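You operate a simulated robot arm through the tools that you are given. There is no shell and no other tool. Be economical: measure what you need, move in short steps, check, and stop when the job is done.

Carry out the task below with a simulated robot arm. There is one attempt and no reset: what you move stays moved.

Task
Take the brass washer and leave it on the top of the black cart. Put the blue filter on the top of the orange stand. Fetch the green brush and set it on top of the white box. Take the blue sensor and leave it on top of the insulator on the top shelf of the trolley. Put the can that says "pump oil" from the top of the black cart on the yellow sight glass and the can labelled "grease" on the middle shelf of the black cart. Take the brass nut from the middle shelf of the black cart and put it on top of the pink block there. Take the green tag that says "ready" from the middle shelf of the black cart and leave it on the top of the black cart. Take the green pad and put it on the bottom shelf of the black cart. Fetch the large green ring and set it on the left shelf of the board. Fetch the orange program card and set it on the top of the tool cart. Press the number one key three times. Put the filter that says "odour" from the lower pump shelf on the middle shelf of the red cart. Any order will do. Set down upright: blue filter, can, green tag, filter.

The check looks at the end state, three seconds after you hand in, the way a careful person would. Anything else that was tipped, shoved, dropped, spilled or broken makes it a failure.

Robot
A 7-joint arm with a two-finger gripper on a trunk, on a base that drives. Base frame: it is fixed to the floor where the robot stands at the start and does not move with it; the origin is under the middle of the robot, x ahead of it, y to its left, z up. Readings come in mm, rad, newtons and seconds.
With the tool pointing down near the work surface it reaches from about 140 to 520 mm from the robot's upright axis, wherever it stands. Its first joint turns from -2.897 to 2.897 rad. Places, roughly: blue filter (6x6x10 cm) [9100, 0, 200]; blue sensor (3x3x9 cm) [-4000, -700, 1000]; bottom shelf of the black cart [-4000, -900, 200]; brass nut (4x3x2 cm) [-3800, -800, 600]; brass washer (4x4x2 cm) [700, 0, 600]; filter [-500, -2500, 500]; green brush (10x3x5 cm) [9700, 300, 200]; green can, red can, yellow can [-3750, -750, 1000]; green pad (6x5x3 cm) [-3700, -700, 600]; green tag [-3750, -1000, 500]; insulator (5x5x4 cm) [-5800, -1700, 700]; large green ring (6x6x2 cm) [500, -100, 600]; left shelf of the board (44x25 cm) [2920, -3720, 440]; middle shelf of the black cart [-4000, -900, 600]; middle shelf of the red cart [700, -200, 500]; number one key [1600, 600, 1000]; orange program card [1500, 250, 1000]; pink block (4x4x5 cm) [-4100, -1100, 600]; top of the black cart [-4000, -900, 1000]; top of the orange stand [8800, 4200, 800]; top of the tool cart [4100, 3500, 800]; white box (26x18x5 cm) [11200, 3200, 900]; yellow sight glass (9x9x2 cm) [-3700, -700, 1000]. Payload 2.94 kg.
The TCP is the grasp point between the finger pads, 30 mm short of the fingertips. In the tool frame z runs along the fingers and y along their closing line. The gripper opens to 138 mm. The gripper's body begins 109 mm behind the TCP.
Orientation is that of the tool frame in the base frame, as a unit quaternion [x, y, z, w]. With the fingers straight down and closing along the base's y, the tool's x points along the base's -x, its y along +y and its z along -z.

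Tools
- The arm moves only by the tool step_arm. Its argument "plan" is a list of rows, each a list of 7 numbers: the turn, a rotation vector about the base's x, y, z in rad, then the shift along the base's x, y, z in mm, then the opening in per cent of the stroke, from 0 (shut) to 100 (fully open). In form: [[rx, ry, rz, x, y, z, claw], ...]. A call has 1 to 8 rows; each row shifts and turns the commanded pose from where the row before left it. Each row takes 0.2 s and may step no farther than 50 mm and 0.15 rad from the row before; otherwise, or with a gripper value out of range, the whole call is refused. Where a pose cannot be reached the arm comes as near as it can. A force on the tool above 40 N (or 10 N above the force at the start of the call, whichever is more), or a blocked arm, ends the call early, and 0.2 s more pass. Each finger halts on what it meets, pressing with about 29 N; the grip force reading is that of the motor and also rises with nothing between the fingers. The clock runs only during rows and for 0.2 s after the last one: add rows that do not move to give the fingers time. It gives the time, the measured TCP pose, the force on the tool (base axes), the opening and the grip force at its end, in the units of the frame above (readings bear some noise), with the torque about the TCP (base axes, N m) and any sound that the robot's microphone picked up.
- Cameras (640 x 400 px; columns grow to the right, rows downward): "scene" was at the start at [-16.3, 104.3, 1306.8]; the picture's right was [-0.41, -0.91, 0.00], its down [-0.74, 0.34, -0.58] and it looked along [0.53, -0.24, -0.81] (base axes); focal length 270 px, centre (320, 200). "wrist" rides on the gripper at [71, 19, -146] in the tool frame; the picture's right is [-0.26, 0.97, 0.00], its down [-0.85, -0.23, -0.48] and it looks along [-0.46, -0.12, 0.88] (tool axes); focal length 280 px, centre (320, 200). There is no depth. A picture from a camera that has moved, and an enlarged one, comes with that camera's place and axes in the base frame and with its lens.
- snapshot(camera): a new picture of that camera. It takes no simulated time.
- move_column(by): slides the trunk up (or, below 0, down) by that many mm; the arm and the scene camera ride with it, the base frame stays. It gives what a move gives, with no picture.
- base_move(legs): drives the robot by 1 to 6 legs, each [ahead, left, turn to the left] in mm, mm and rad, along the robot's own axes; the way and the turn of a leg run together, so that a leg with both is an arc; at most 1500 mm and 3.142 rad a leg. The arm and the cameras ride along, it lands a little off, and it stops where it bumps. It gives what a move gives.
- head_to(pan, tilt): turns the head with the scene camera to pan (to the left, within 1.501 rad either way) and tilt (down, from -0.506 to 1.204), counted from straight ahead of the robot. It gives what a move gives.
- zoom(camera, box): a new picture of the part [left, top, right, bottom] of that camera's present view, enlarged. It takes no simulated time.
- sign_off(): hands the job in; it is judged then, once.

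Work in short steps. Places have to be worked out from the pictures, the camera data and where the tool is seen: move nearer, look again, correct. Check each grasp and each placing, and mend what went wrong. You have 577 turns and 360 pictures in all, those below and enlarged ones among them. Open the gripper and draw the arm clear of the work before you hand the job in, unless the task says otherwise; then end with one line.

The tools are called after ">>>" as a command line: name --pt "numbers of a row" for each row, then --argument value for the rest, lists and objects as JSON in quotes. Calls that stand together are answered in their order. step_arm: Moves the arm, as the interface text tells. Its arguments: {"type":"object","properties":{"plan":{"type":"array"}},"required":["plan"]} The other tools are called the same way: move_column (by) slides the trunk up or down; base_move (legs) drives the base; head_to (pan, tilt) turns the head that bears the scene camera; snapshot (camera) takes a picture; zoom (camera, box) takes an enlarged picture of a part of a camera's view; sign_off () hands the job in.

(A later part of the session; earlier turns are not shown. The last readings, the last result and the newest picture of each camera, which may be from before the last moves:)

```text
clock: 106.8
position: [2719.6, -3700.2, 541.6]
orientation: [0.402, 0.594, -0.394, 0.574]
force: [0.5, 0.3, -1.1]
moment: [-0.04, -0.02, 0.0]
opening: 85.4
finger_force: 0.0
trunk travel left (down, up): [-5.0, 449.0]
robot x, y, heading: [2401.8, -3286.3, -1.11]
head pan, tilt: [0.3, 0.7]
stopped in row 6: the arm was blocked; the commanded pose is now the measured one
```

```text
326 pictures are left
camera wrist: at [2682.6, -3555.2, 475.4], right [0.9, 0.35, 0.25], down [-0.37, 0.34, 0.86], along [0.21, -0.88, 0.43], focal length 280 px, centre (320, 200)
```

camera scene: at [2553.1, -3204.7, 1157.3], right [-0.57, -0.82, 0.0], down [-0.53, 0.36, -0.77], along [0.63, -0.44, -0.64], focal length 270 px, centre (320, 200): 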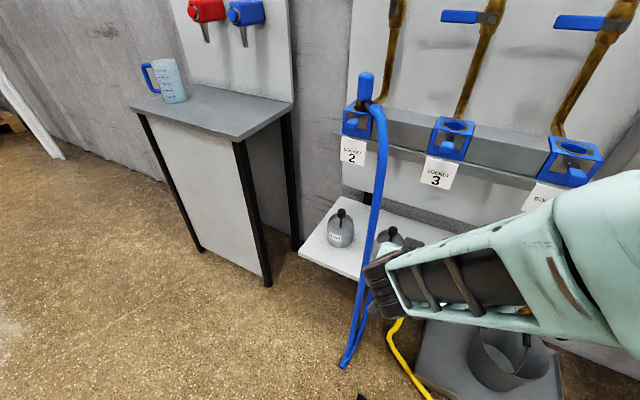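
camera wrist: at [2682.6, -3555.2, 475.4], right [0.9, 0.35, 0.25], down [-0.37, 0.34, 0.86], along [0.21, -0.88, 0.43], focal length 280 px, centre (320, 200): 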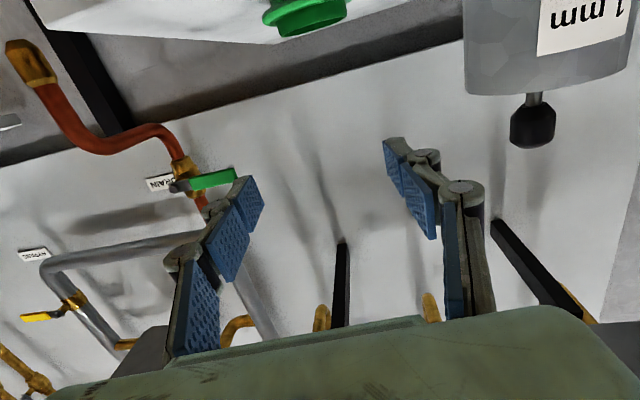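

Ring is on the shelf; the arm hit its inner limit, so I retreat with the base and then check.

>>> base_move --legs '[[-300, 0, 0]]'

>>> move_column --by 170

>>> head_to --pan -0.2 --tilt 0.8

>>> snapshot --camera "scene"

>>> snapshot --camera "wrist"

```text
clock: 108.9
position: [2584.8, -3433.7, 539.2]
orientation: [0.404, 0.594, -0.396, 0.572]
force: [-0.4, -0.3, -0.8]
moment: [0.05, 0.01, -0.01]
opening: 86.0
finger_force: 0.1
trunk travel left (down, up): [-5.0, 449.0]
robot x, y, heading: [2271.2, -3018.6, -1.121]
head pan, tilt: [0.3, 0.7]
```

```text
clock: 110.8
position: [2585.6, -3434.3, 710.9]
orientation: [0.403, 0.594, -0.396, 0.573]
force: [0.8, -0.1, 0.3]
moment: [0.01, 0.01, -0.02]
opening: 85.6
finger_force: 0.1
trunk travel left (down, up): [-175.0, 279.0]
robot x, y, heading: [2266.7, -3018.0, -1.123]
head pan, tilt: [0.3, 0.7]
```

```text
clock: 111.8
position: [2584.5, -3434.6, 711.5]
orientation: [0.404, 0.593, -0.398, 0.572]
force: [-0.8, -1.0, 0.4]
moment: [-0.01, 0.01, 0.03]
opening: 85.8
finger_force: 0.0
trunk travel left (down, up): [-175.0, 279.0]
robot x, y, heading: [2267.1, -3014.8, -1.126]
head pan, tilt: [-0.201, 0.799]
```

```text
325 pictures are left
camera scene: at [2373.1, -2966.2, 1318.6], right [-0.97, -0.25, 0.0], down [-0.18, 0.69, -0.7], along [0.17, -0.68, -0.72], focal length 270 px, centre (320, 200)
```

scene: 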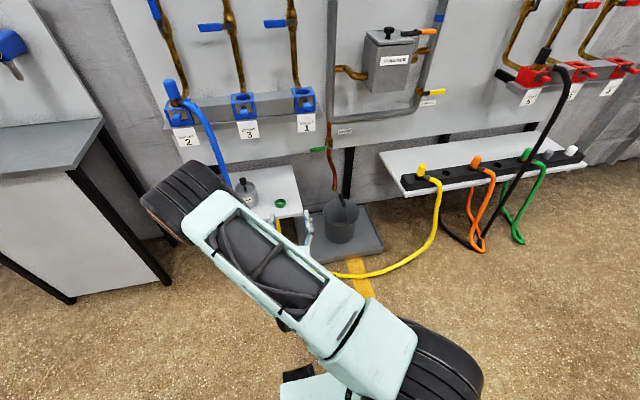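

```text
324 pictures are left
camera wrist: at [2548.6, -3288.0, 645.3], right [0.91, 0.34, 0.25], down [-0.37, 0.34, 0.86], along [0.21, -0.88, 0.43], focal length 280 px, centre (320, 200)
```

wrist: 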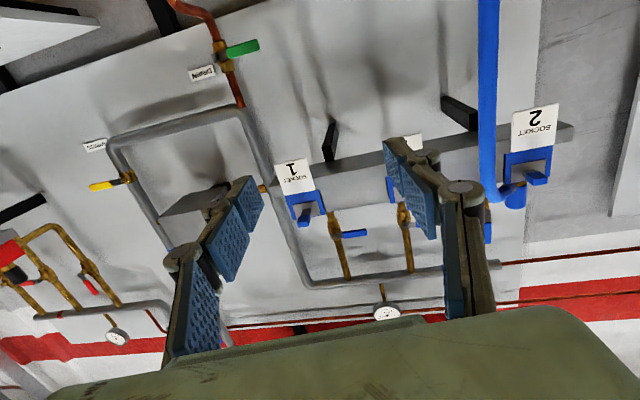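

Ring sits flat on the left shelf. Restore the tool to pointing down before driving to the pump.

>>> step_arm --pt "0.131 0.05 0 0 0 14 62" --pt "0.131 0.05 0 0 0 14 62" --pt "0.131 0.05 0 0 0 14 62" --pt "0.131 0.05 0 0 0 14 62" --pt "0.131 0.05 0 0 0 14 62" --pt "0.131 0.05 0 0 0 14 62" --pt "0.131 0.05 0 0 0 14 62" --pt "0.131 0.05 0 0 0 14 62"

>>> step_arm --pt "0.131 0.05 0 0 0 0 100" --pt "0.131 0.05 0 0 0 0 100" --pt "0.131 0.05 0 0 0 0 100"

>>> base_move --legs '[[0, 0, -1.4]]'

>>> head_to --pan 0.0 --tilt 0.4

>>> snapshot --camera "scene"

```text
clock: 113.5
position: [2586.1, -3431.3, 824.6]
orientation: [0.55, 0.809, -0.116, 0.171]
force: [0.6, 0.3, -0.3]
moment: [-0.02, 0.07, -0.02]
opening: 85.2
finger_force: 0.0
trunk travel left (down, up): [-175.0, 279.0]
robot x, y, heading: [2264.3, -3016.8, -1.123]
head pan, tilt: [-0.201, 0.799]
```

```text
clock: 114.3
position: [2583.9, -3433.0, 824.9]
orientation: [0.564, 0.826, 0.002, -0.001]
force: [0.1, 0.1, 0.0]
moment: [-0.05, 0.02, 0.02]
opening: 138.2
finger_force: 0.1
trunk travel left (down, up): [-175.0, 279.0]
robot x, y, heading: [2270.9, -3015.0, -1.122]
head pan, tilt: [-0.201, 0.799]
```

```text
clock: 118.1
position: [1937.3, -3419.9, 825.0]
orientation: [0.955, 0.297, 0.001, 0.002]
force: [0.8, 0.4, -0.2]
moment: [0.0, 0.0, 0.0]
opening: 137.9
finger_force: 0.0
trunk travel left (down, up): [-175.0, 279.0]
robot x, y, heading: [2268.3, -3016.4, -2.459]
head pan, tilt: [-0.201, 0.799]
```

```text
clock: 118.9
position: [1937.6, -3422.2, 824.2]
orientation: [0.955, 0.298, 0.002, 0.001]
force: [0.6, -0.3, 0.4]
moment: [0.02, 0.0, 0.01]
opening: 138.0
finger_force: 0.1
trunk travel left (down, up): [-175.0, 279.0]
robot x, y, heading: [2269.8, -3016.6, -2.463]
head pan, tilt: [0.0, 0.4]
```

```text
323 pictures are left
camera scene: at [2341.2, -3131.6, 1353.6], right [-0.63, 0.78, 0.0], down [0.3, 0.24, -0.92], along [-0.72, -0.58, -0.39], focal length 270 px, centre (320, 200)
```

scene: 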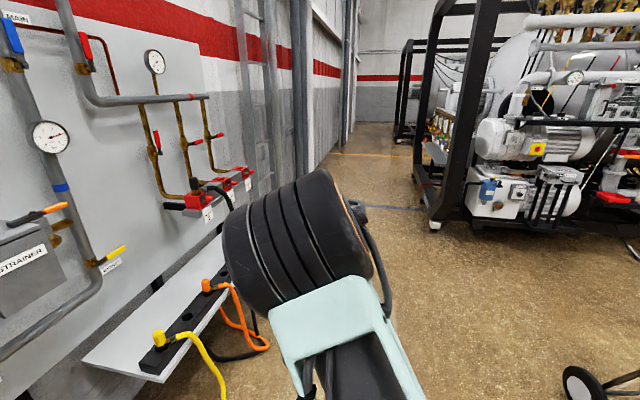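

The pump skid is ahead right; looking at its front for the "odour" filter.

>>> head_to --pan -0.55 --tilt 0.4

>>> snapshot --camera "scene"

```text
clock: 119.9
position: [1936.4, -3420.3, 823.0]
orientation: [0.955, 0.298, 0.001, 0.001]
force: [0.7, 0.1, 0.0]
moment: [0.01, -0.01, -0.03]
opening: 137.9
finger_force: 0.1
trunk travel left (down, up): [-175.0, 279.0]
robot x, y, heading: [2270.2, -3016.2, -2.463]
head pan, tilt: [-0.55, 0.4]
```

```text
322 pictures are left
camera scene: at [2321.5, -3085.5, 1353.7], right [-0.13, 0.99, 0.0], down [0.39, 0.05, -0.92], along [-0.91, -0.12, -0.39], focal length 270 px, centre (320, 200)
```

scene: 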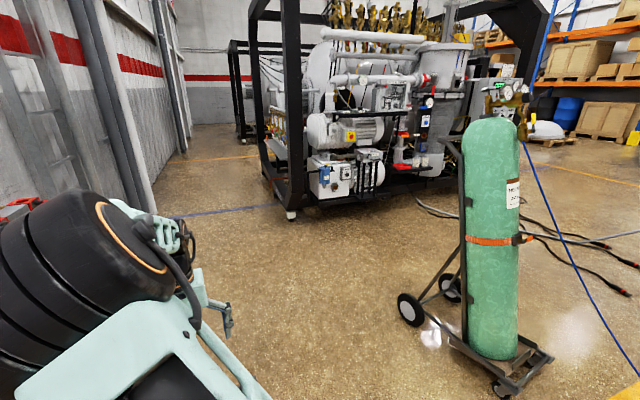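

>>> zoom --camera "scene" --box '[280, 60, 480, 220]'

```text
2.50 times, centred on (380, 140) of scene
camera zoom: at [2321.5, -3085.5, 1353.7], right [-0.13, 0.99, 0.0], down [0.39, 0.05, -0.92], along [-0.91, -0.12, -0.39], focal length 676 px, centre (170, 350)
```

zoom: 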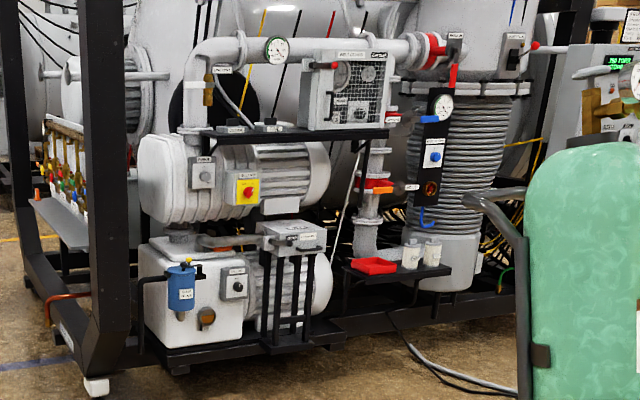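

The lower pump shelf (red tray and two labelled white canisters) is near (−500, −2454, 560). I drive south of the trolley to face it at heading π.

>>> base_move --legs '[[0, 0, -0.68], [1000, 124, 0], [870, 0, 0], [0, -650, 0]]'

>>> head_to --pan 0.35 --tilt 0.7

>>> snapshot --camera "scene"

>>> snapshot --camera "wrist"

```text
clock: 131.1
position: [-107.0, -3281.8, 822.8]
orientation: [1.0, -0.026, 0.002, 0.002]
force: [-0.5, -0.7, 0.0]
moment: [-0.01, -0.01, 0.02]
opening: 138.1
finger_force: 0.0
trunk travel left (down, up): [-175.0, 279.0]
robot x, y, heading: [398.7, -3163.4, -3.123]
head pan, tilt: [-0.55, 0.4]
stopped in leg 3: the robot was blocked; the commanded pose is now the measured one
```

```text
clock: 132.3
position: [-108.1, -3280.7, 823.0]
orientation: [1.0, -0.027, 0.002, 0.002]
force: [0.3, 0.0, -0.5]
moment: [0.01, -0.01, -0.05]
opening: 138.0
finger_force: 0.0
trunk travel left (down, up): [-175.0, 279.0]
robot x, y, heading: [403.0, -3165.8, -3.122]
head pan, tilt: [0.351, 0.7]
```

```text
320 pictures are left
camera scene: at [401.4, -3329.6, 1326.8], right [-0.36, 0.93, 0.0], down [0.6, 0.23, -0.77], along [-0.71, -0.28, -0.64], focal length 270 px, centre (320, 200)
```

scene: 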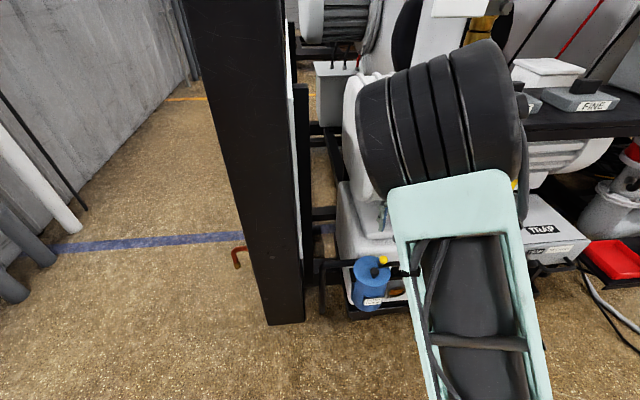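

```text
319 pictures are left
camera wrist: at [-38.4, -3302.6, 969.2], right [-0.31, -0.95, 0.0], down [-0.84, 0.28, 0.47], along [-0.45, 0.15, -0.88], focal length 280 px, centre (320, 200)
```

wrist: 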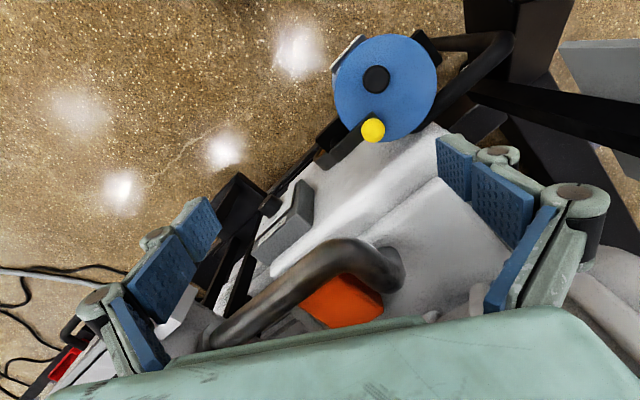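

The arm is over pump equipment and blocked; I back off a bit and pull the arm in before sliding along the skid.

>>> base_move --legs '[[-90, 0, 0]]'

>>> step_arm --pt "0 0 0 45 0 15 100" --pt "0 0 0 45 0 15 100" --pt "0 0 0 45 0 15 100" --pt "0 0 0 45 0 15 100"

>>> head_to --pan -0.5 --tilt 0.7

>>> snapshot --camera "scene"

```text
clock: 133.4
position: [-16.6, -3279.3, 823.9]
orientation: [1.0, -0.027, 0.003, 0.001]
force: [-0.2, -0.2, 0.0]
moment: [-0.01, -0.04, 0.01]
opening: 137.8
finger_force: 0.0
trunk travel left (down, up): [-175.0, 279.0]
robot x, y, heading: [487.4, -3162.8, -3.12]
head pan, tilt: [0.351, 0.7]
```

```text
clock: 134.4
position: [164.3, -3279.4, 886.3]
orientation: [1.0, -0.027, 0.002, 0.001]
force: [-0.9, -0.3, 0.1]
moment: [0.03, -0.04, 0.02]
opening: 138.2
finger_force: 0.1
trunk travel left (down, up): [-175.0, 279.0]
robot x, y, heading: [489.4, -3160.9, -3.12]
head pan, tilt: [0.351, 0.7]
```

```text
clock: 135.6
position: [163.4, -3280.6, 886.9]
orientation: [1.0, -0.027, 0.0, 0.003]
force: [-1.0, -0.7, 0.5]
moment: [-0.03, 0.0, 0.0]
opening: 138.3
finger_force: 0.0
trunk travel left (down, up): [-175.0, 279.0]
robot x, y, heading: [490.7, -3164.6, -3.122]
head pan, tilt: [-0.499, 0.7]
```

```text
318 pictures are left
camera scene: at [485.8, -3294.8, 1327.2], right [0.03, 1.0, 0.0], down [0.64, -0.02, -0.77], along [-0.77, 0.02, -0.64], focal length 270 px, centre (320, 200)
```

scene: 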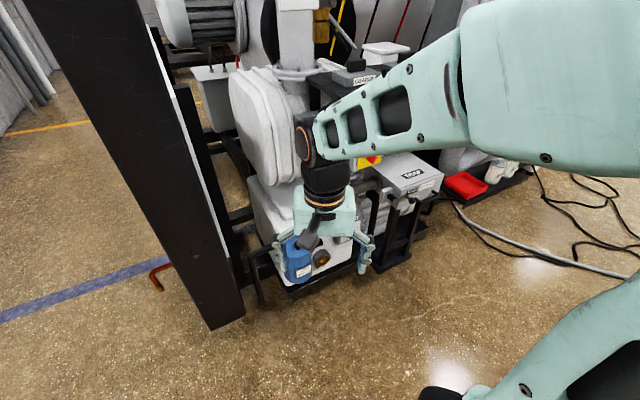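

Slide right along the skid, slightly forward to stay clear of the trolley's wheel.

>>> base_move --legs '[[70, -300, 0], [40, -380, -0.02]]'

>>> head_to --pan 0.25 --tilt 0.75

>>> snapshot --camera "scene"

>>> snapshot --camera "wrist"

```text
clock: 142.3
position: [47.3, -2593.8, 887.8]
orientation: [0.999, -0.043, 0.001, 0.004]
force: [1.2, 0.1, -1.0]
moment: [0.01, 0.02, -0.01]
opening: 138.1
finger_force: 0.0
trunk travel left (down, up): [-175.0, 279.0]
robot x, y, heading: [382.3, -2483.9, 3.123]
head pan, tilt: [-0.499, 0.7]
```

```text
clock: 143.4
position: [46.7, -2594.6, 887.5]
orientation: [0.999, -0.042, 0.001, 0.004]
force: [0.2, -0.4, 0.7]
moment: [0.01, 0.0, 0.0]
opening: 138.1
finger_force: 0.1
trunk travel left (down, up): [-175.0, 279.0]
robot x, y, heading: [382.5, -2489.2, 3.127]
head pan, tilt: [0.25, 0.75]
```

```text
317 pictures are left
camera scene: at [374.0, -2643.1, 1322.6], right [-0.23, 0.97, 0.0], down [0.66, 0.16, -0.73], along [-0.71, -0.17, -0.68], focal length 270 px, centre (320, 200)
```

scene: 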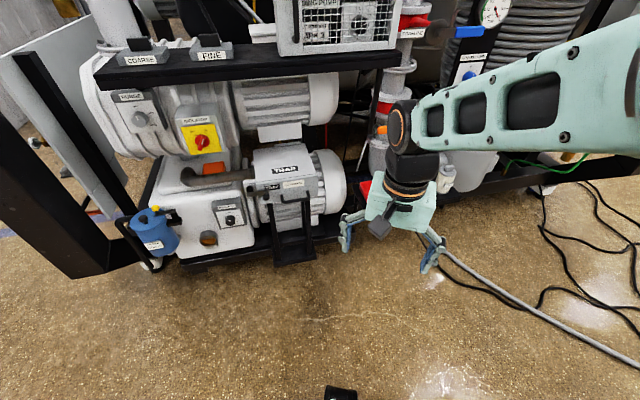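

```text
316 pictures are left
camera wrist: at [115.8, -2617.1, 1033.9], right [-0.34, -0.94, 0.01], down [-0.83, 0.3, 0.47], along [-0.45, 0.16, -0.88], focal length 280 px, centre (320, 200)
```

wrist: 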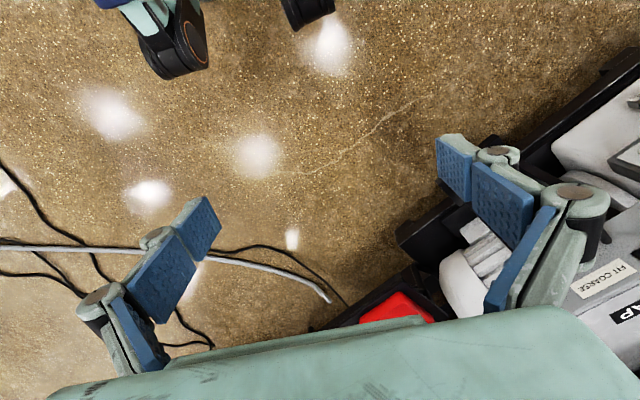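

Need an unobstructed look at the lower shelf: pan right.

>>> head_to --pan -0.25 --tilt 0.6

>>> zoom --camera "scene" --box '[160, 60, 480, 260]'

```text
clock: 144.3
position: [48.0, -2593.8, 887.4]
orientation: [0.999, -0.043, 0.0, 0.003]
force: [-0.3, 0.3, 0.4]
moment: [-0.02, 0.02, -0.02]
opening: 138.1
finger_force: 0.1
trunk travel left (down, up): [-175.0, 279.0]
robot x, y, heading: [378.3, -2486.9, 3.132]
head pan, tilt: [-0.25, 0.6]
```

```text
2.00 times, centred on (320, 160) of scene
camera zoom: at [369.3, -2600.9, 1335.4], right [0.26, 0.97, 0.0], down [0.55, -0.15, -0.82], along [-0.8, 0.21, -0.57], focal length 541 px, centre (320, 280)
```

zoom: 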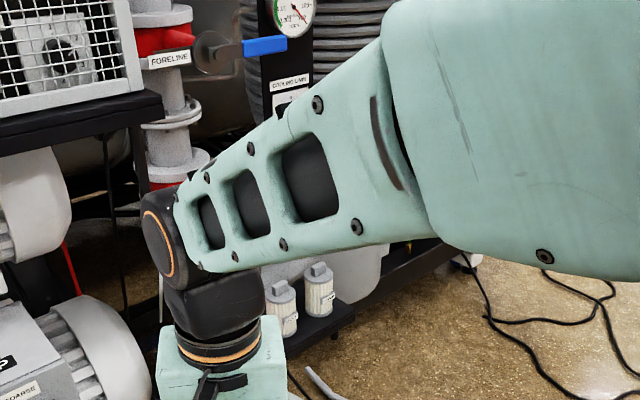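

The two canisters stand near (−590, −2435) and (−630, −2340). I move right and closer to view them with the wrist camera.

>>> base_move --legs '[[0, -230, 0], [200, 0, 0]]'

>>> snapshot --camera "wrist"

>>> head_to --pan 0.3 --tilt 0.6

>>> snapshot --camera "scene"

```text
clock: 148.2
position: [-147.9, -2360.0, 887.2]
orientation: [0.999, -0.043, 0.001, 0.003]
force: [-0.2, 0.5, -0.2]
moment: [0.02, 0.01, 0.01]
opening: 138.1
finger_force: 0.2
trunk travel left (down, up): [-175.0, 279.0]
robot x, y, heading: [184.2, -2252.4, 3.13]
head pan, tilt: [-0.25, 0.6]
```

```text
314 pictures are left
camera wrist: at [-79.2, -2383.4, 1034.0], right [-0.34, -0.94, 0.01], down [-0.83, 0.31, 0.47], along [-0.45, 0.16, -0.88], focal length 280 px, centre (320, 200)
```

wrist: 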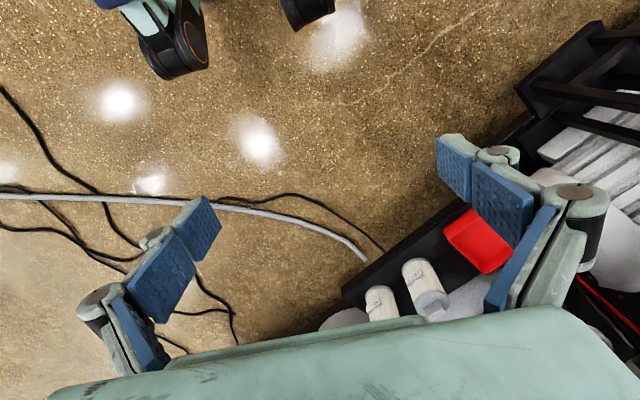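

```text
clock: 149.1
position: [-147.5, -2360.6, 888.0]
orientation: [0.999, -0.042, 0.001, 0.004]
force: [-0.8, 0.6, 0.3]
moment: [0.03, 0.03, -0.02]
opening: 138.0
finger_force: 0.2
trunk travel left (down, up): [-175.0, 279.0]
robot x, y, heading: [183.4, -2254.5, 3.128]
head pan, tilt: [0.3, 0.6]
```

```text
313 pictures are left
camera scene: at [174.7, -2415.4, 1335.5], right [-0.28, 0.96, 0.0], down [0.54, 0.16, -0.83], along [-0.79, -0.23, -0.56], focal length 270 px, centre (320, 200)
```

scene: 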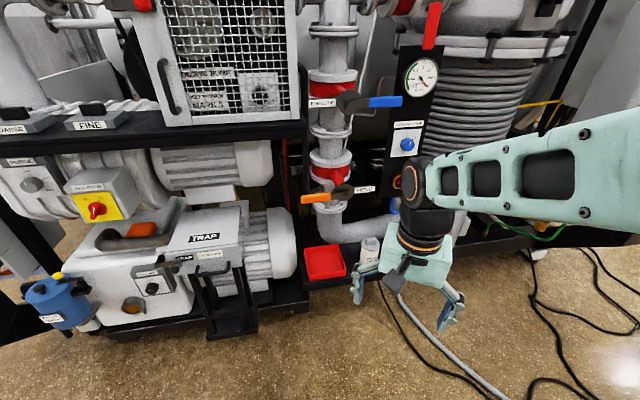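

Zoom on the filters in both views for labels.

>>> zoom --camera "wrist" --box '[320, 180, 540, 330]'

>>> zoom --camera "scene" --box '[280, 160, 480, 300]'

```text
2.67 times, centred on (430, 255) of wrist
camera zoom: at [-79.3, -2383.4, 1034.0], right [-0.34, -0.94, 0.01], down [-0.83, 0.31, 0.47], along [-0.45, 0.16, -0.88], focal length 748 px, centre (27, 53)
```

zoom: 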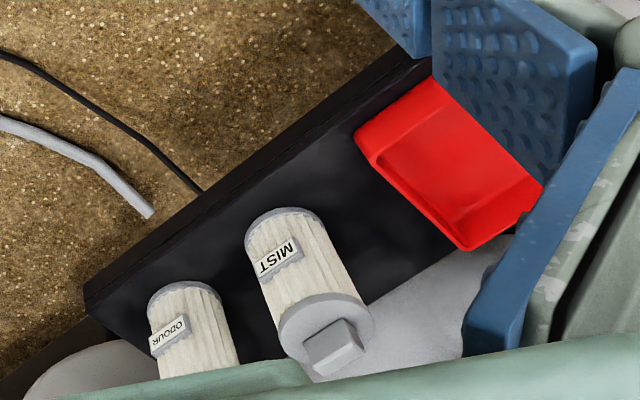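

```text
2.86 times, centred on (380, 230) of scene
camera zoom: at [174.7, -2415.4, 1335.5], right [-0.28, 0.96, 0.0], down [0.54, 0.16, -0.83], along [-0.79, -0.23, -0.56], focal length 772 px, centre (149, 114)
```

zoom: 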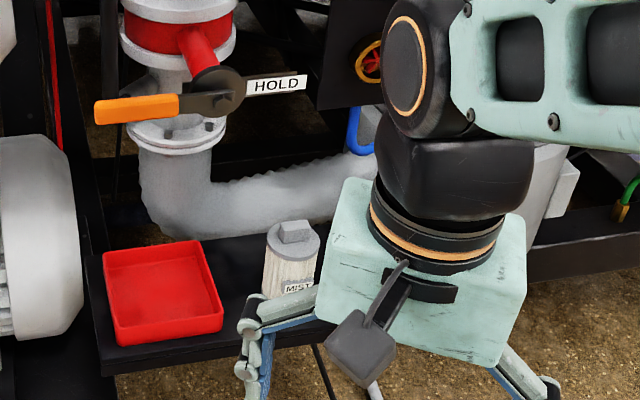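

ODOUR is the right-hand canister, base ≈ (−649, −2342), shelf ≈ 518, top ≈ 638; MIST at (−591, −2442). I'll approach perpendicular to the skid (heading ≈ −2.76) with a near-horizontal tool.

>>> base_move --legs '[[217, -279, 0], [0, 0, 0.385]]'

>>> move_column --by -170

>>> snapshot --camera "wrist"

>>> snapshot --camera "scene"

```text
clock: 153.3
position: [-298.8, -2189.2, 885.9]
orientation: [0.99, 0.144, 0.002, 0.003]
force: [-0.5, 0.0, -0.6]
moment: [0.03, 0.0, 0.0]
opening: 137.8
finger_force: 0.0
trunk travel left (down, up): [-175.0, 279.0]
robot x, y, heading: [-29.6, -1969.7, -2.779]
head pan, tilt: [0.3, 0.6]
```

```text
clock: 155.3
position: [-299.3, -2188.8, 717.6]
orientation: [0.99, 0.144, 0.002, 0.003]
force: [0.6, 0.2, 0.2]
moment: [-0.02, 0.0, -0.03]
opening: 138.0
finger_force: 0.0
trunk travel left (down, up): [-5.0, 449.0]
robot x, y, heading: [-31.6, -1971.3, -2.776]
head pan, tilt: [0.3, 0.6]
```

```text
310 pictures are left
camera wrist: at [-226.6, -2185.3, 864.0], right [0.03, -1.0, 0.01], down [-0.88, -0.02, 0.47], along [-0.47, -0.02, -0.88], focal length 280 px, centre (320, 200)
```

wrist: 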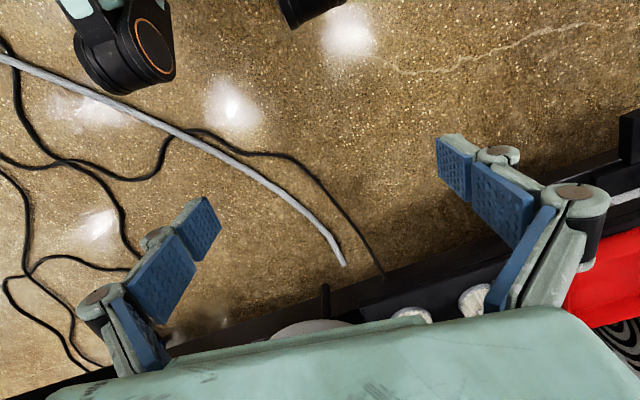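

```text
309 pictures are left
camera scene: at [20.6, -2121.1, 1165.5], right [-0.62, 0.79, 0.0], down [0.45, 0.35, -0.83], along [-0.65, -0.51, -0.56], focal length 270 px, centre (320, 200)
```

scene: 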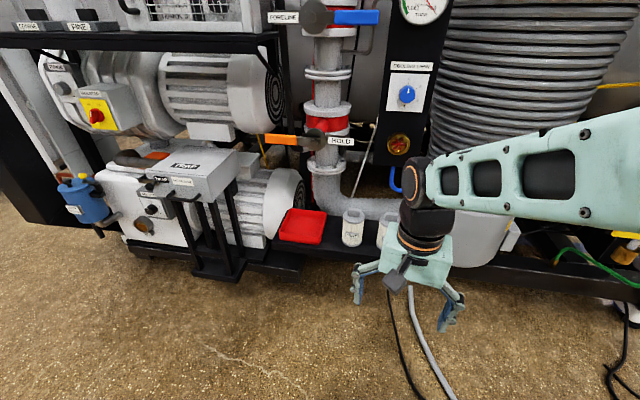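

Tilt the tool forward to near-horizontal here, well before the shelf.

>>> step_arm --pt "-0.0516 0.1349 0 0 0 0 80" --pt "-0.0516 0.1349 0 0 0 0 80" --pt "-0.0516 0.1349 0 0 0 0 80" --pt "-0.0516 0.1349 0 0 0 0 80" --pt "-0.0516 0.1349 0 0 0 0 80" --pt "-0.0516 0.1349 0 0 0 0 80" --pt "-0.0516 0.1349 0 0 0 0 80" --pt "-0.0516 0.1349 0 0 0 0 80"

>>> snapshot --camera "wrist"

```text
clock: 157.1
position: [-398.5, -2214.4, 843.7]
orientation: [0.855, -0.046, -0.475, 0.204]
force: [0.1, -0.6, 0.7]
moment: [0.0, 0.03, 0.03]
opening: 110.6
finger_force: 0.1
out of reach, approached as far as the arm can: row 4, 5, 6, 7, 8
trunk travel left (down, up): [-5.0, 449.0]
robot x, y, heading: [-28.4, -1967.6, -2.773]
head pan, tilt: [0.3, 0.6]
stopped in row 8: the arm was blocked; the commanded pose is now the measured one
```

```text
308 pictures are left
camera wrist: at [-236.4, -2205.6, 863.8], right [-0.03, -0.81, 0.59], down [-0.09, 0.59, 0.8], along [-1.0, -0.03, -0.09], focal length 280 px, centre (320, 200)
```

wrist: 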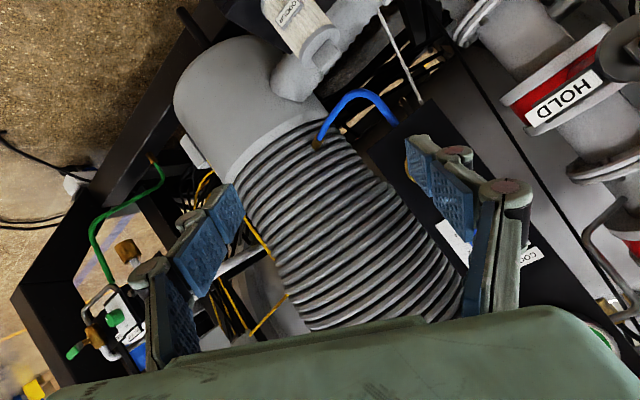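

The arm was too retracted to tilt there. I back the base off 220 mm, then extend forward while correcting the tilt.

>>> base_move --legs '[[-220, 0, 0]]'

>>> step_arm --pt "0.082 0.087 0.046 -32 -12 -30 70" --pt "0.082 0.087 0.046 -32 -12 -30 70" --pt "0.082 0.087 0.046 -32 -12 -30 70" --pt "0.082 0.087 0.046 -32 -12 -30 70" --pt "0 0 0 0 0 -40 70" --pt "0 0 0 0 0 -40 70" --pt "0 0 0 0 0 -40 70"

>>> snapshot --camera "wrist"

```text
clock: 158.7
position: [-192.9, -2135.6, 846.2]
orientation: [0.853, -0.047, -0.477, 0.204]
force: [-0.2, -0.6, 0.1]
moment: [-0.02, -0.02, -0.04]
opening: 110.6
finger_force: 0.2
trunk travel left (down, up): [-5.0, 449.0]
robot x, y, heading: [176.3, -1889.5, -2.775]
head pan, tilt: [0.3, 0.6]
```

```text
clock: 159.2
position: [-188.9, -2176.2, 897.6]
orientation: [0.811, -0.033, -0.462, 0.358]
force: [0.8, -0.3, 0.6]
moment: [0.01, 0.01, -0.05]
opening: 96.8
finger_force: 0.0
out of reach, approached as far as the arm can: row 1
trunk travel left (down, up): [-5.0, 449.0]
robot x, y, heading: [173.7, -1885.9, -2.773]
head pan, tilt: [0.3, 0.6]
stopped in row 2: the arm was blocked; the commanded pose is now the measured one
```

```text
307 pictures are left
camera wrist: at [-30.9, -2136.4, 905.0], right [0.12, -0.62, 0.78], down [-0.18, 0.76, 0.63], along [-0.98, -0.21, -0.02], focal length 280 px, centre (320, 200)
```

wrist: 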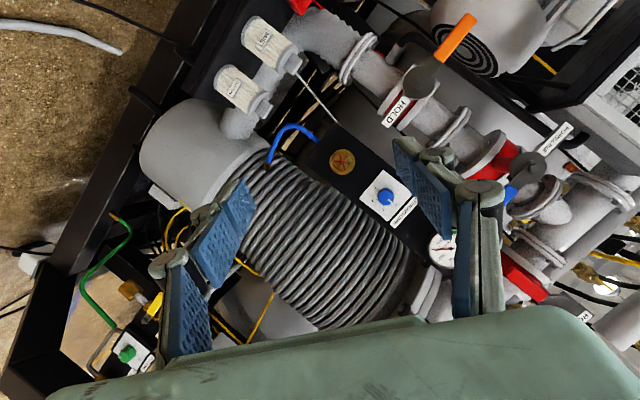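

Blocked near the inner limit; push outward first with no rotation.

>>> step_arm --pt "0 0 0 -40 -15 0 70" --pt "0 0 0 -40 -15 0 70" --pt "0 0 0 -40 -15 0 70"

```text
clock: 159.8
position: [-193.1, -2234.6, 980.4]
orientation: [0.756, 0.039, -0.531, 0.381]
force: [0.7, -0.5, 0.3]
moment: [0.04, 0.01, -0.05]
opening: 96.6
finger_force: 0.0
trunk travel left (down, up): [-5.0, 449.0]
robot x, y, heading: [176.5, -1889.2, -2.776]
head pan, tilt: [0.3, 0.6]
stopped in row 2: the arm was blocked; the commanded pose is now the measured one
```

I undo the twist: rotate back to pointing straight down while extending outward.

>>> step_arm --pt "0.1029 -0.099 0.0216 0 0 0 70" --pt "0.1029 -0.099 0.0216 0 0 0 70" --pt "0.1029 -0.099 0.0216 0 0 0 70" --pt "0.1029 -0.099 0.0216 -10 4 -10 70" --pt "0.1029 -0.099 0.0216 -20 8 -20 70" --pt "0.1029 -0.099 0.0216 -20 8 -20 70" --pt "0.1029 -0.099 0.0216 -20 8 -20 70" --pt "0.1029 -0.099 0.0216 -20 8 -20 70"

```text
clock: 161.6
position: [-283.8, -2197.8, 891.6]
orientation: [0.977, 0.159, -0.115, 0.082]
force: [0.5, 0.5, -0.3]
moment: [-0.02, 0.0, -0.02]
opening: 96.4
finger_force: 0.0
trunk travel left (down, up): [-5.0, 449.0]
robot x, y, heading: [173.2, -1887.6, -2.769]
head pan, tilt: [0.3, 0.6]
```

Recovered. Finish the rotation, extend to ≈560 ahead and lower.

>>> step_arm --pt "0.1029 -0.099 0.0216 -15 3 -35 70" --pt "0.1029 -0.099 0.0216 -15 3 -35 70" --pt "0 0 0 0 0 -45 70" --pt "0 0 0 0 0 -45 70"

>>> step_arm --pt "-0.0516 0.1349 0 0 0 0 70" --pt "-0.0516 0.1349 0 0 0 0 70" --pt "-0.0516 0.1349 0 0 0 0 70" --pt "-0.0516 0.1349 0 0 0 0 70" --pt "-0.0516 0.1349 0 0 0 0 70"

```text
clock: 162.6
position: [-313.1, -2192.1, 728.8]
orientation: [0.983, 0.183, 0.0, -0.002]
force: [0.1, 0.3, -0.2]
moment: [-0.03, 0.02, 0.03]
opening: 96.7
finger_force: 0.0
trunk travel left (down, up): [-5.0, 449.0]
robot x, y, heading: [172.4, -1893.7, -2.773]
head pan, tilt: [0.3, 0.6]
```

```text
clock: 163.8
position: [-314.6, -2194.0, 730.9]
orientation: [0.92, 0.169, -0.349, 0.063]
force: [0.3, 0.6, -0.3]
moment: [-0.03, 0.01, 0.04]
opening: 96.4
finger_force: 0.0
trunk travel left (down, up): [-5.0, 449.0]
robot x, y, heading: [179.2, -1889.3, -2.775]
head pan, tilt: [0.3, 0.6]
```

Works. Finish the tilt to ≈1.3 rad and lower toward 600.

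>>> step_arm --pt "-0.0516 0.1349 0 0 0 -20 70" --pt "-0.0516 0.1349 0 0 0 -30 70" --pt "-0.0516 0.1349 0 0 0 -30 70" --pt "-0.0516 0.1349 0 0 0 -30 70" --pt "0 0 0 0 0 -30 70"

>>> snapshot --camera "wrist"

```text
clock: 165.0
position: [-317.2, -2176.5, 600.4]
orientation: [0.818, 0.136, -0.554, 0.072]
force: [0.4, 0.1, -0.5]
moment: [0.0, 0.0, -0.02]
opening: 96.5
finger_force: 0.1
out of reach, approached as far as the arm can: row 1, 2
trunk travel left (down, up): [-5.0, 449.0]
robot x, y, heading: [175.4, -1888.9, -2.776]
head pan, tilt: [0.3, 0.6]
```

```text
306 pictures are left
camera wrist: at [-158.5, -2145.2, 590.5], right [0.2, -0.96, 0.21], down [0.06, 0.23, 0.97], along [-0.98, -0.18, 0.1], focal length 280 px, centre (320, 200)
```

wrist: 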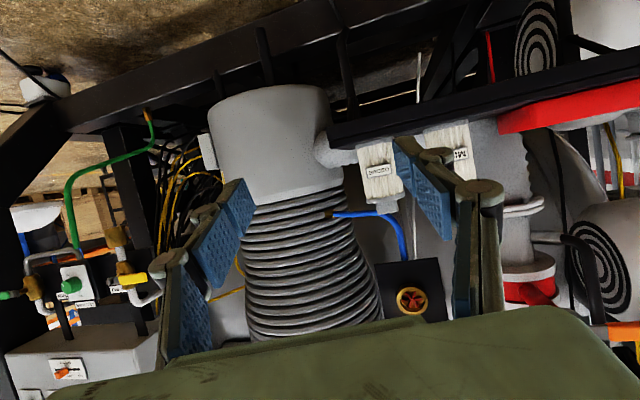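

Revised estimate: ODOUR base ≈ (−608, −2345), shelf ≈ 569, MIST ≈ (−542, −2440). I'll rotate the base 0.35 left so the fingers clear MIST and stand off about 180 mm.

>>> base_move --legs '[[0, 0, 0.35], [148, -250, 0]]'

>>> step_arm --pt "0 0 0 0 0 20 70"

>>> snapshot --camera "wrist"

```text
clock: 168.9
position: [-469.9, -2232.0, 601.7]
orientation: [0.783, 0.274, -0.534, 0.165]
force: [0.0, 0.3, 0.0]
moment: [-0.03, -0.04, -0.02]
opening: 96.5
finger_force: 0.0
trunk travel left (down, up): [-5.0, 449.0]
robot x, y, heading: [-99.9, -1797.2, -2.434]
head pan, tilt: [0.3, 0.6]
```

```text
clock: 169.3
position: [-470.5, -2233.5, 622.5]
orientation: [0.784, 0.274, -0.533, 0.163]
force: [-0.1, -0.6, 0.2]
moment: [-0.02, 0.02, -0.04]
opening: 96.7
finger_force: 0.1
trunk travel left (down, up): [-5.0, 449.0]
robot x, y, heading: [-99.8, -1797.9, -2.433]
head pan, tilt: [0.3, 0.6]
```

```text
305 pictures are left
camera wrist: at [-329.5, -2149.3, 610.8], right [0.51, -0.84, 0.21], down [-0.02, 0.23, 0.97], along [-0.86, -0.5, 0.1], focal length 280 px, centre (320, 200)
```

wrist: 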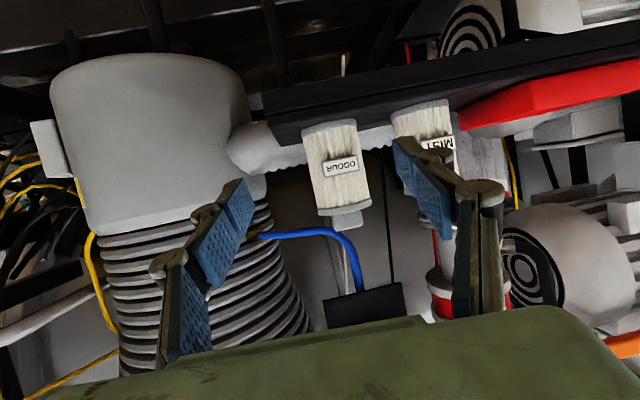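

Aligned well: ODOUR confirmed at ≈ (−608, −2345), base ≈ 563. I drive 120 mm closer and check.

>>> base_move --legs '[[120, -2, 0]]'

>>> snapshot --camera "wrist"

```text
clock: 170.5
position: [-556.9, -2307.0, 622.1]
orientation: [0.783, 0.274, -0.534, 0.164]
force: [-0.5, 0.3, 0.6]
moment: [-0.03, -0.01, 0.04]
opening: 96.9
finger_force: 0.1
trunk travel left (down, up): [-5.0, 449.0]
robot x, y, heading: [-189.1, -1868.8, -2.43]
head pan, tilt: [0.3, 0.6]
```

```text
304 pictures are left
camera wrist: at [-417.5, -2223.0, 611.1], right [0.51, -0.83, 0.21], down [-0.02, 0.23, 0.97], along [-0.86, -0.5, 0.1], focal length 280 px, centre (320, 200)
```

wrist: 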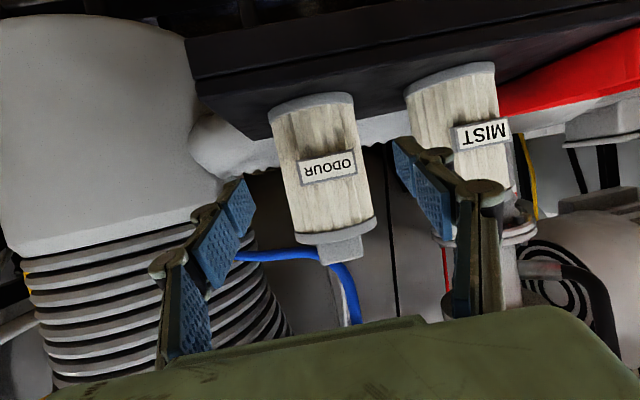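

Centered between the fingers. Advance 60 mm with the arm and close.

>>> step_arm --pt "0 0 0 -24 -18 0 70" --pt "0 0 0 -24 -18 0 70" --pt "0 0 0 0 0 0 50" --pt "0 0 0 0 0 0 30" --pt "0 0 0 0 0 0 30" --pt "0 0 0 0 0 0 30"

>>> snapshot --camera "wrist"

```text
clock: 171.9
position: [-604.5, -2340.6, 623.8]
orientation: [0.783, 0.274, -0.534, 0.165]
force: [0.2, 0.2, 0.4]
moment: [-0.08, -0.02, -0.02]
opening: 66.2
finger_force: 29.2
trunk travel left (down, up): [-5.0, 449.0]
robot x, y, heading: [-188.5, -1870.5, -2.432]
head pan, tilt: [0.3, 0.6]
```

```text
303 pictures are left
camera wrist: at [-465.0, -2258.1, 612.9], right [0.51, -0.83, 0.21], down [-0.02, 0.23, 0.97], along [-0.86, -0.5, 0.1], focal length 280 px, centre (320, 200)
```

wrist: 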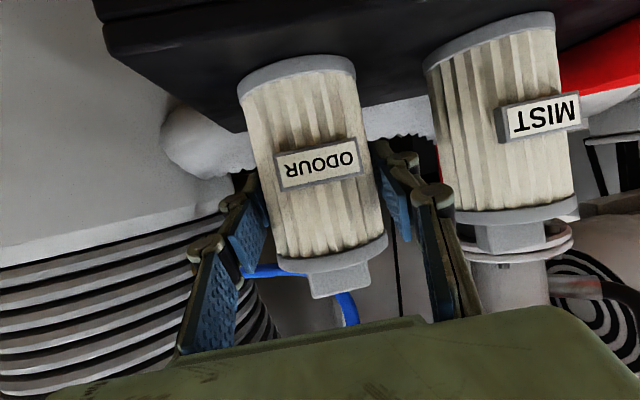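

Gripped at 66 mm. Lift straight up, then back away.

>>> step_arm --pt "0 0 0 0 0 15 30" --pt "0 0 0 0 0 15 30" --pt "0 0 0 0 0 15 30"

>>> base_move --legs '[[-400, 0, 0]]'

>>> snapshot --camera "wrist"

```text
clock: 172.7
position: [-604.8, -2342.4, 666.6]
orientation: [0.783, 0.275, -0.533, 0.164]
force: [-0.3, 0.2, -0.5]
moment: [-0.01, 0.03, 0.02]
opening: 65.9
finger_force: 29.6
trunk travel left (down, up): [-5.0, 449.0]
robot x, y, heading: [-184.6, -1869.3, -2.429]
head pan, tilt: [0.3, 0.6]
```

```text
clock: 175.2
position: [-302.1, -2081.1, 668.0]
orientation: [0.783, 0.273, -0.534, 0.165]
force: [-0.2, 0.3, -0.7]
moment: [0.01, -0.01, 0.01]
opening: 65.5
finger_force: 28.1
trunk travel left (down, up): [-5.0, 449.0]
robot x, y, heading: [116.5, -1608.3, -2.433]
head pan, tilt: [0.3, 0.6]
```

```text
302 pictures are left
camera wrist: at [-161.1, -1997.2, 656.6], right [0.51, -0.84, 0.21], down [-0.02, 0.23, 0.97], along [-0.86, -0.5, 0.1], focal length 280 px, centre (320, 200)
```

wrist: 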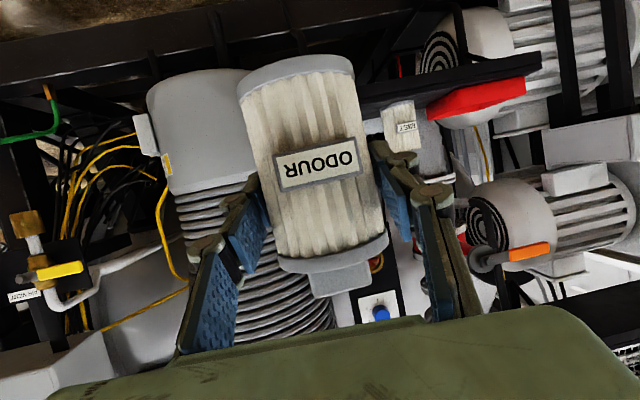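

Filter secure. I turn to face the red cart from its south side (heading +π/2) and look at its shelf from there.

>>> base_move --legs '[[0, 0, -1.14], [0, 0, -1.14], [200, -600, 0]]'

>>> head_to --pan 0.0 --tilt 0.5

>>> snapshot --camera "scene"

>>> snapshot --camera "wrist"

```text
clock: 186.7
position: [663.2, -804.3, 667.4]
orientation: [-0.563, 0.609, 0.363, 0.424]
force: [0.1, 0.3, -1.3]
moment: [0.0, 0.01, 0.03]
opening: 65.6
finger_force: 29.3
trunk travel left (down, up): [-5.0, 449.0]
robot x, y, heading: [724.4, -1430.0, 1.524]
head pan, tilt: [0.3, 0.6]
```

```text
clock: 187.5
position: [663.4, -803.7, 667.0]
orientation: [-0.562, 0.609, 0.363, 0.425]
force: [0.3, 0.8, -0.8]
moment: [0.0, -0.03, -0.01]
opening: 65.5
finger_force: 28.6
trunk travel left (down, up): [-5.0, 449.0]
robot x, y, heading: [719.7, -1427.8, 1.521]
head pan, tilt: [0.0, 0.499]
```

```text
301 pictures are left
camera scene: at [585.3, -1415.7, 1174.5], right [1.0, -0.04, 0.0], down [-0.02, -0.48, -0.88], along [0.04, 0.88, -0.48], focal length 270 px, centre (320, 200)
```

scene: 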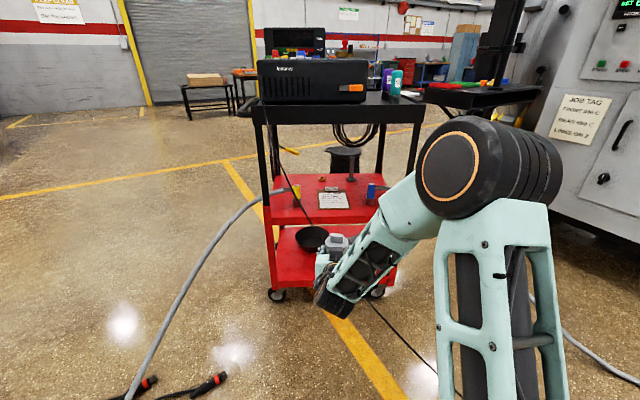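

```text
300 pictures are left
camera wrist: at [627.1, -961.8, 656.6], right [-0.96, 0.2, 0.21], down [0.18, -0.14, 0.97], along [0.22, 0.97, 0.1], focal length 280 px, centre (320, 200)
```

wrist: 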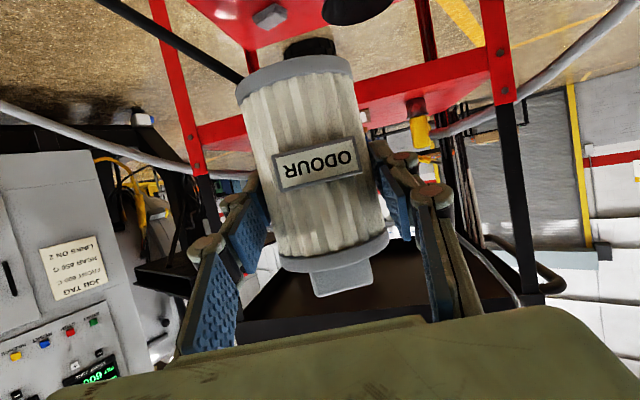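

Zooming on the cart's south side: free spots and that thin black cable.

>>> zoom --camera "scene" --box '[230, 80, 450, 320]'

```text
1.67 times, centred on (340, 200) of scene
camera zoom: at [585.3, -1415.7, 1174.5], right [1.0, -0.04, 0.0], down [-0.02, -0.48, -0.88], along [0.04, 0.88, -0.48], focal length 451 px, centre (287, 200)
```

zoom: 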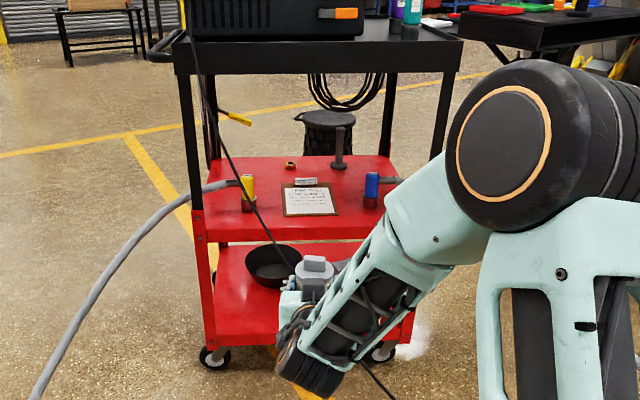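

The black cable appears to be slack backdrop between cart and console. Free spot: front right of the shelf around (860, −385). I shift right 200 and forward 230, then check.

>>> base_move --legs '[[0, -195, 0.03], [230, 0, 0]]'

>>> snapshot --camera "wrist"

>>> snapshot --camera "scene"

```text
clock: 191.2
position: [843.9, -573.3, 667.8]
orientation: [-0.572, 0.601, 0.369, 0.419]
force: [-0.1, 0.5, -1.2]
moment: [0.0, 0.0, 0.03]
opening: 65.3
finger_force: 28.8
trunk travel left (down, up): [-5.0, 449.0]
robot x, y, heading: [924.4, -1196.7, 1.558]
head pan, tilt: [0.0, 0.499]
```

```text
298 pictures are left
camera wrist: at [813.7, -732.3, 656.7], right [-0.96, 0.17, 0.21], down [0.19, -0.13, 0.97], along [0.19, 0.98, 0.1], focal length 280 px, centre (320, 200)
```

wrist: 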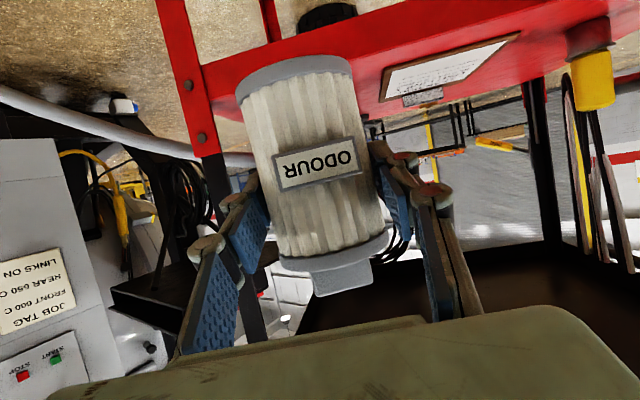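

```text
297 pictures are left
camera scene: at [786.8, -1187.3, 1174.5], right [1.0, -0.01, 0.0], down [-0.01, -0.48, -0.88], along [0.01, 0.88, -0.48], focal length 270 px, centre (320, 200)
```

scene: 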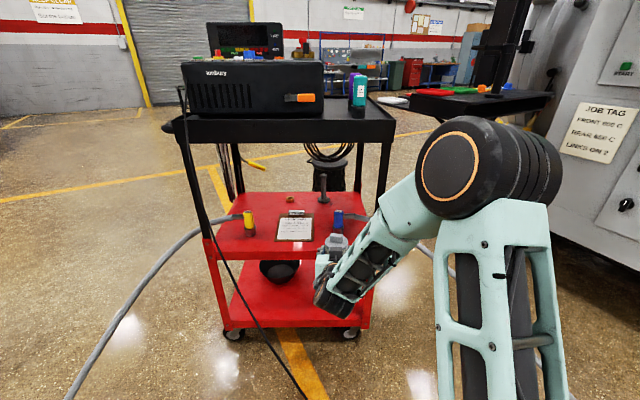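

Zoom in on the landing area.

>>> zoom --camera "scene" --box '[190, 170, 430, 350]'

```text
2.22 times, centred on (310, 260) of scene
camera zoom: at [786.8, -1187.3, 1174.5], right [1.0, -0.01, 0.0], down [-0.01, -0.48, -0.88], along [0.01, 0.88, -0.48], focal length 601 px, centre (342, 67)
```

zoom: 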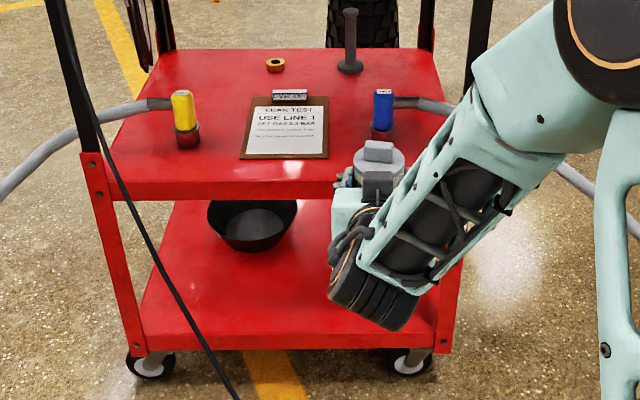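

Shelf front edge y ≈ −422; the slot at (828, −376) is free. Drive 190 forward and slightly left.

>>> base_move --legs '[[190, 17, 0]]'

>>> zoom --camera "scene" --box '[190, 170, 430, 350]'

>>> snapshot --camera "wrist"

```text
clock: 192.8
position: [830.7, -381.0, 668.9]
orientation: [-0.573, 0.6, 0.37, 0.418]
force: [0.2, -0.9, -0.5]
moment: [-0.02, 0.0, -0.01]
opening: 65.4
finger_force: 28.9
trunk travel left (down, up): [-5.0, 449.0]
robot x, y, heading: [911.2, -1010.4, 1.556]
head pan, tilt: [0.0, 0.499]
```

```text
2.22 times, centred on (310, 260) of scene
camera zoom: at [772.9, -995.4, 1174.5], right [1.0, -0.01, 0.0], down [-0.01, -0.48, -0.88], along [0.01, 0.88, -0.48], focal length 601 px, centre (342, 67)
```

zoom: 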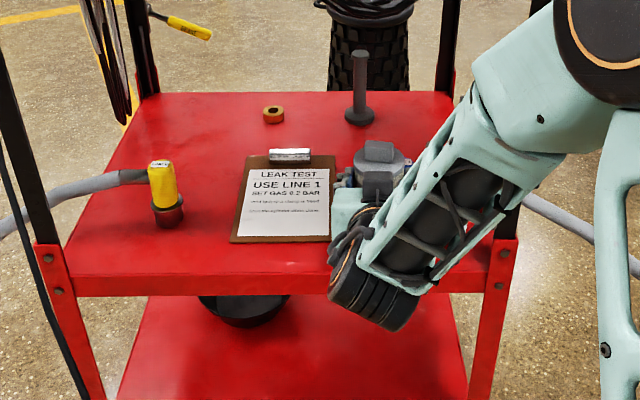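

```text
294 pictures are left
camera wrist: at [800.6, -540.5, 656.7], right [-0.96, 0.17, 0.21], down [0.19, -0.13, 0.97], along [0.19, 0.98, 0.1], focal length 280 px, centre (320, 200)
```

wrist: 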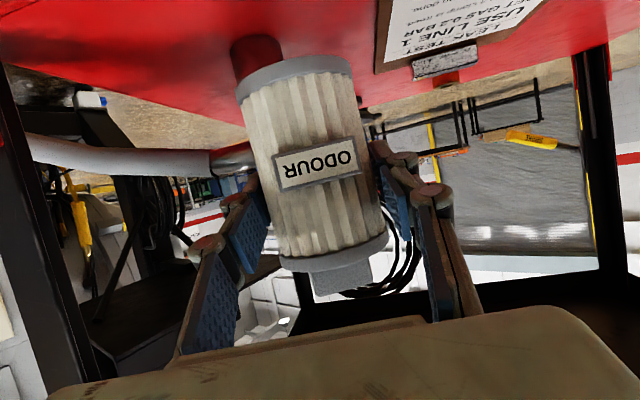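

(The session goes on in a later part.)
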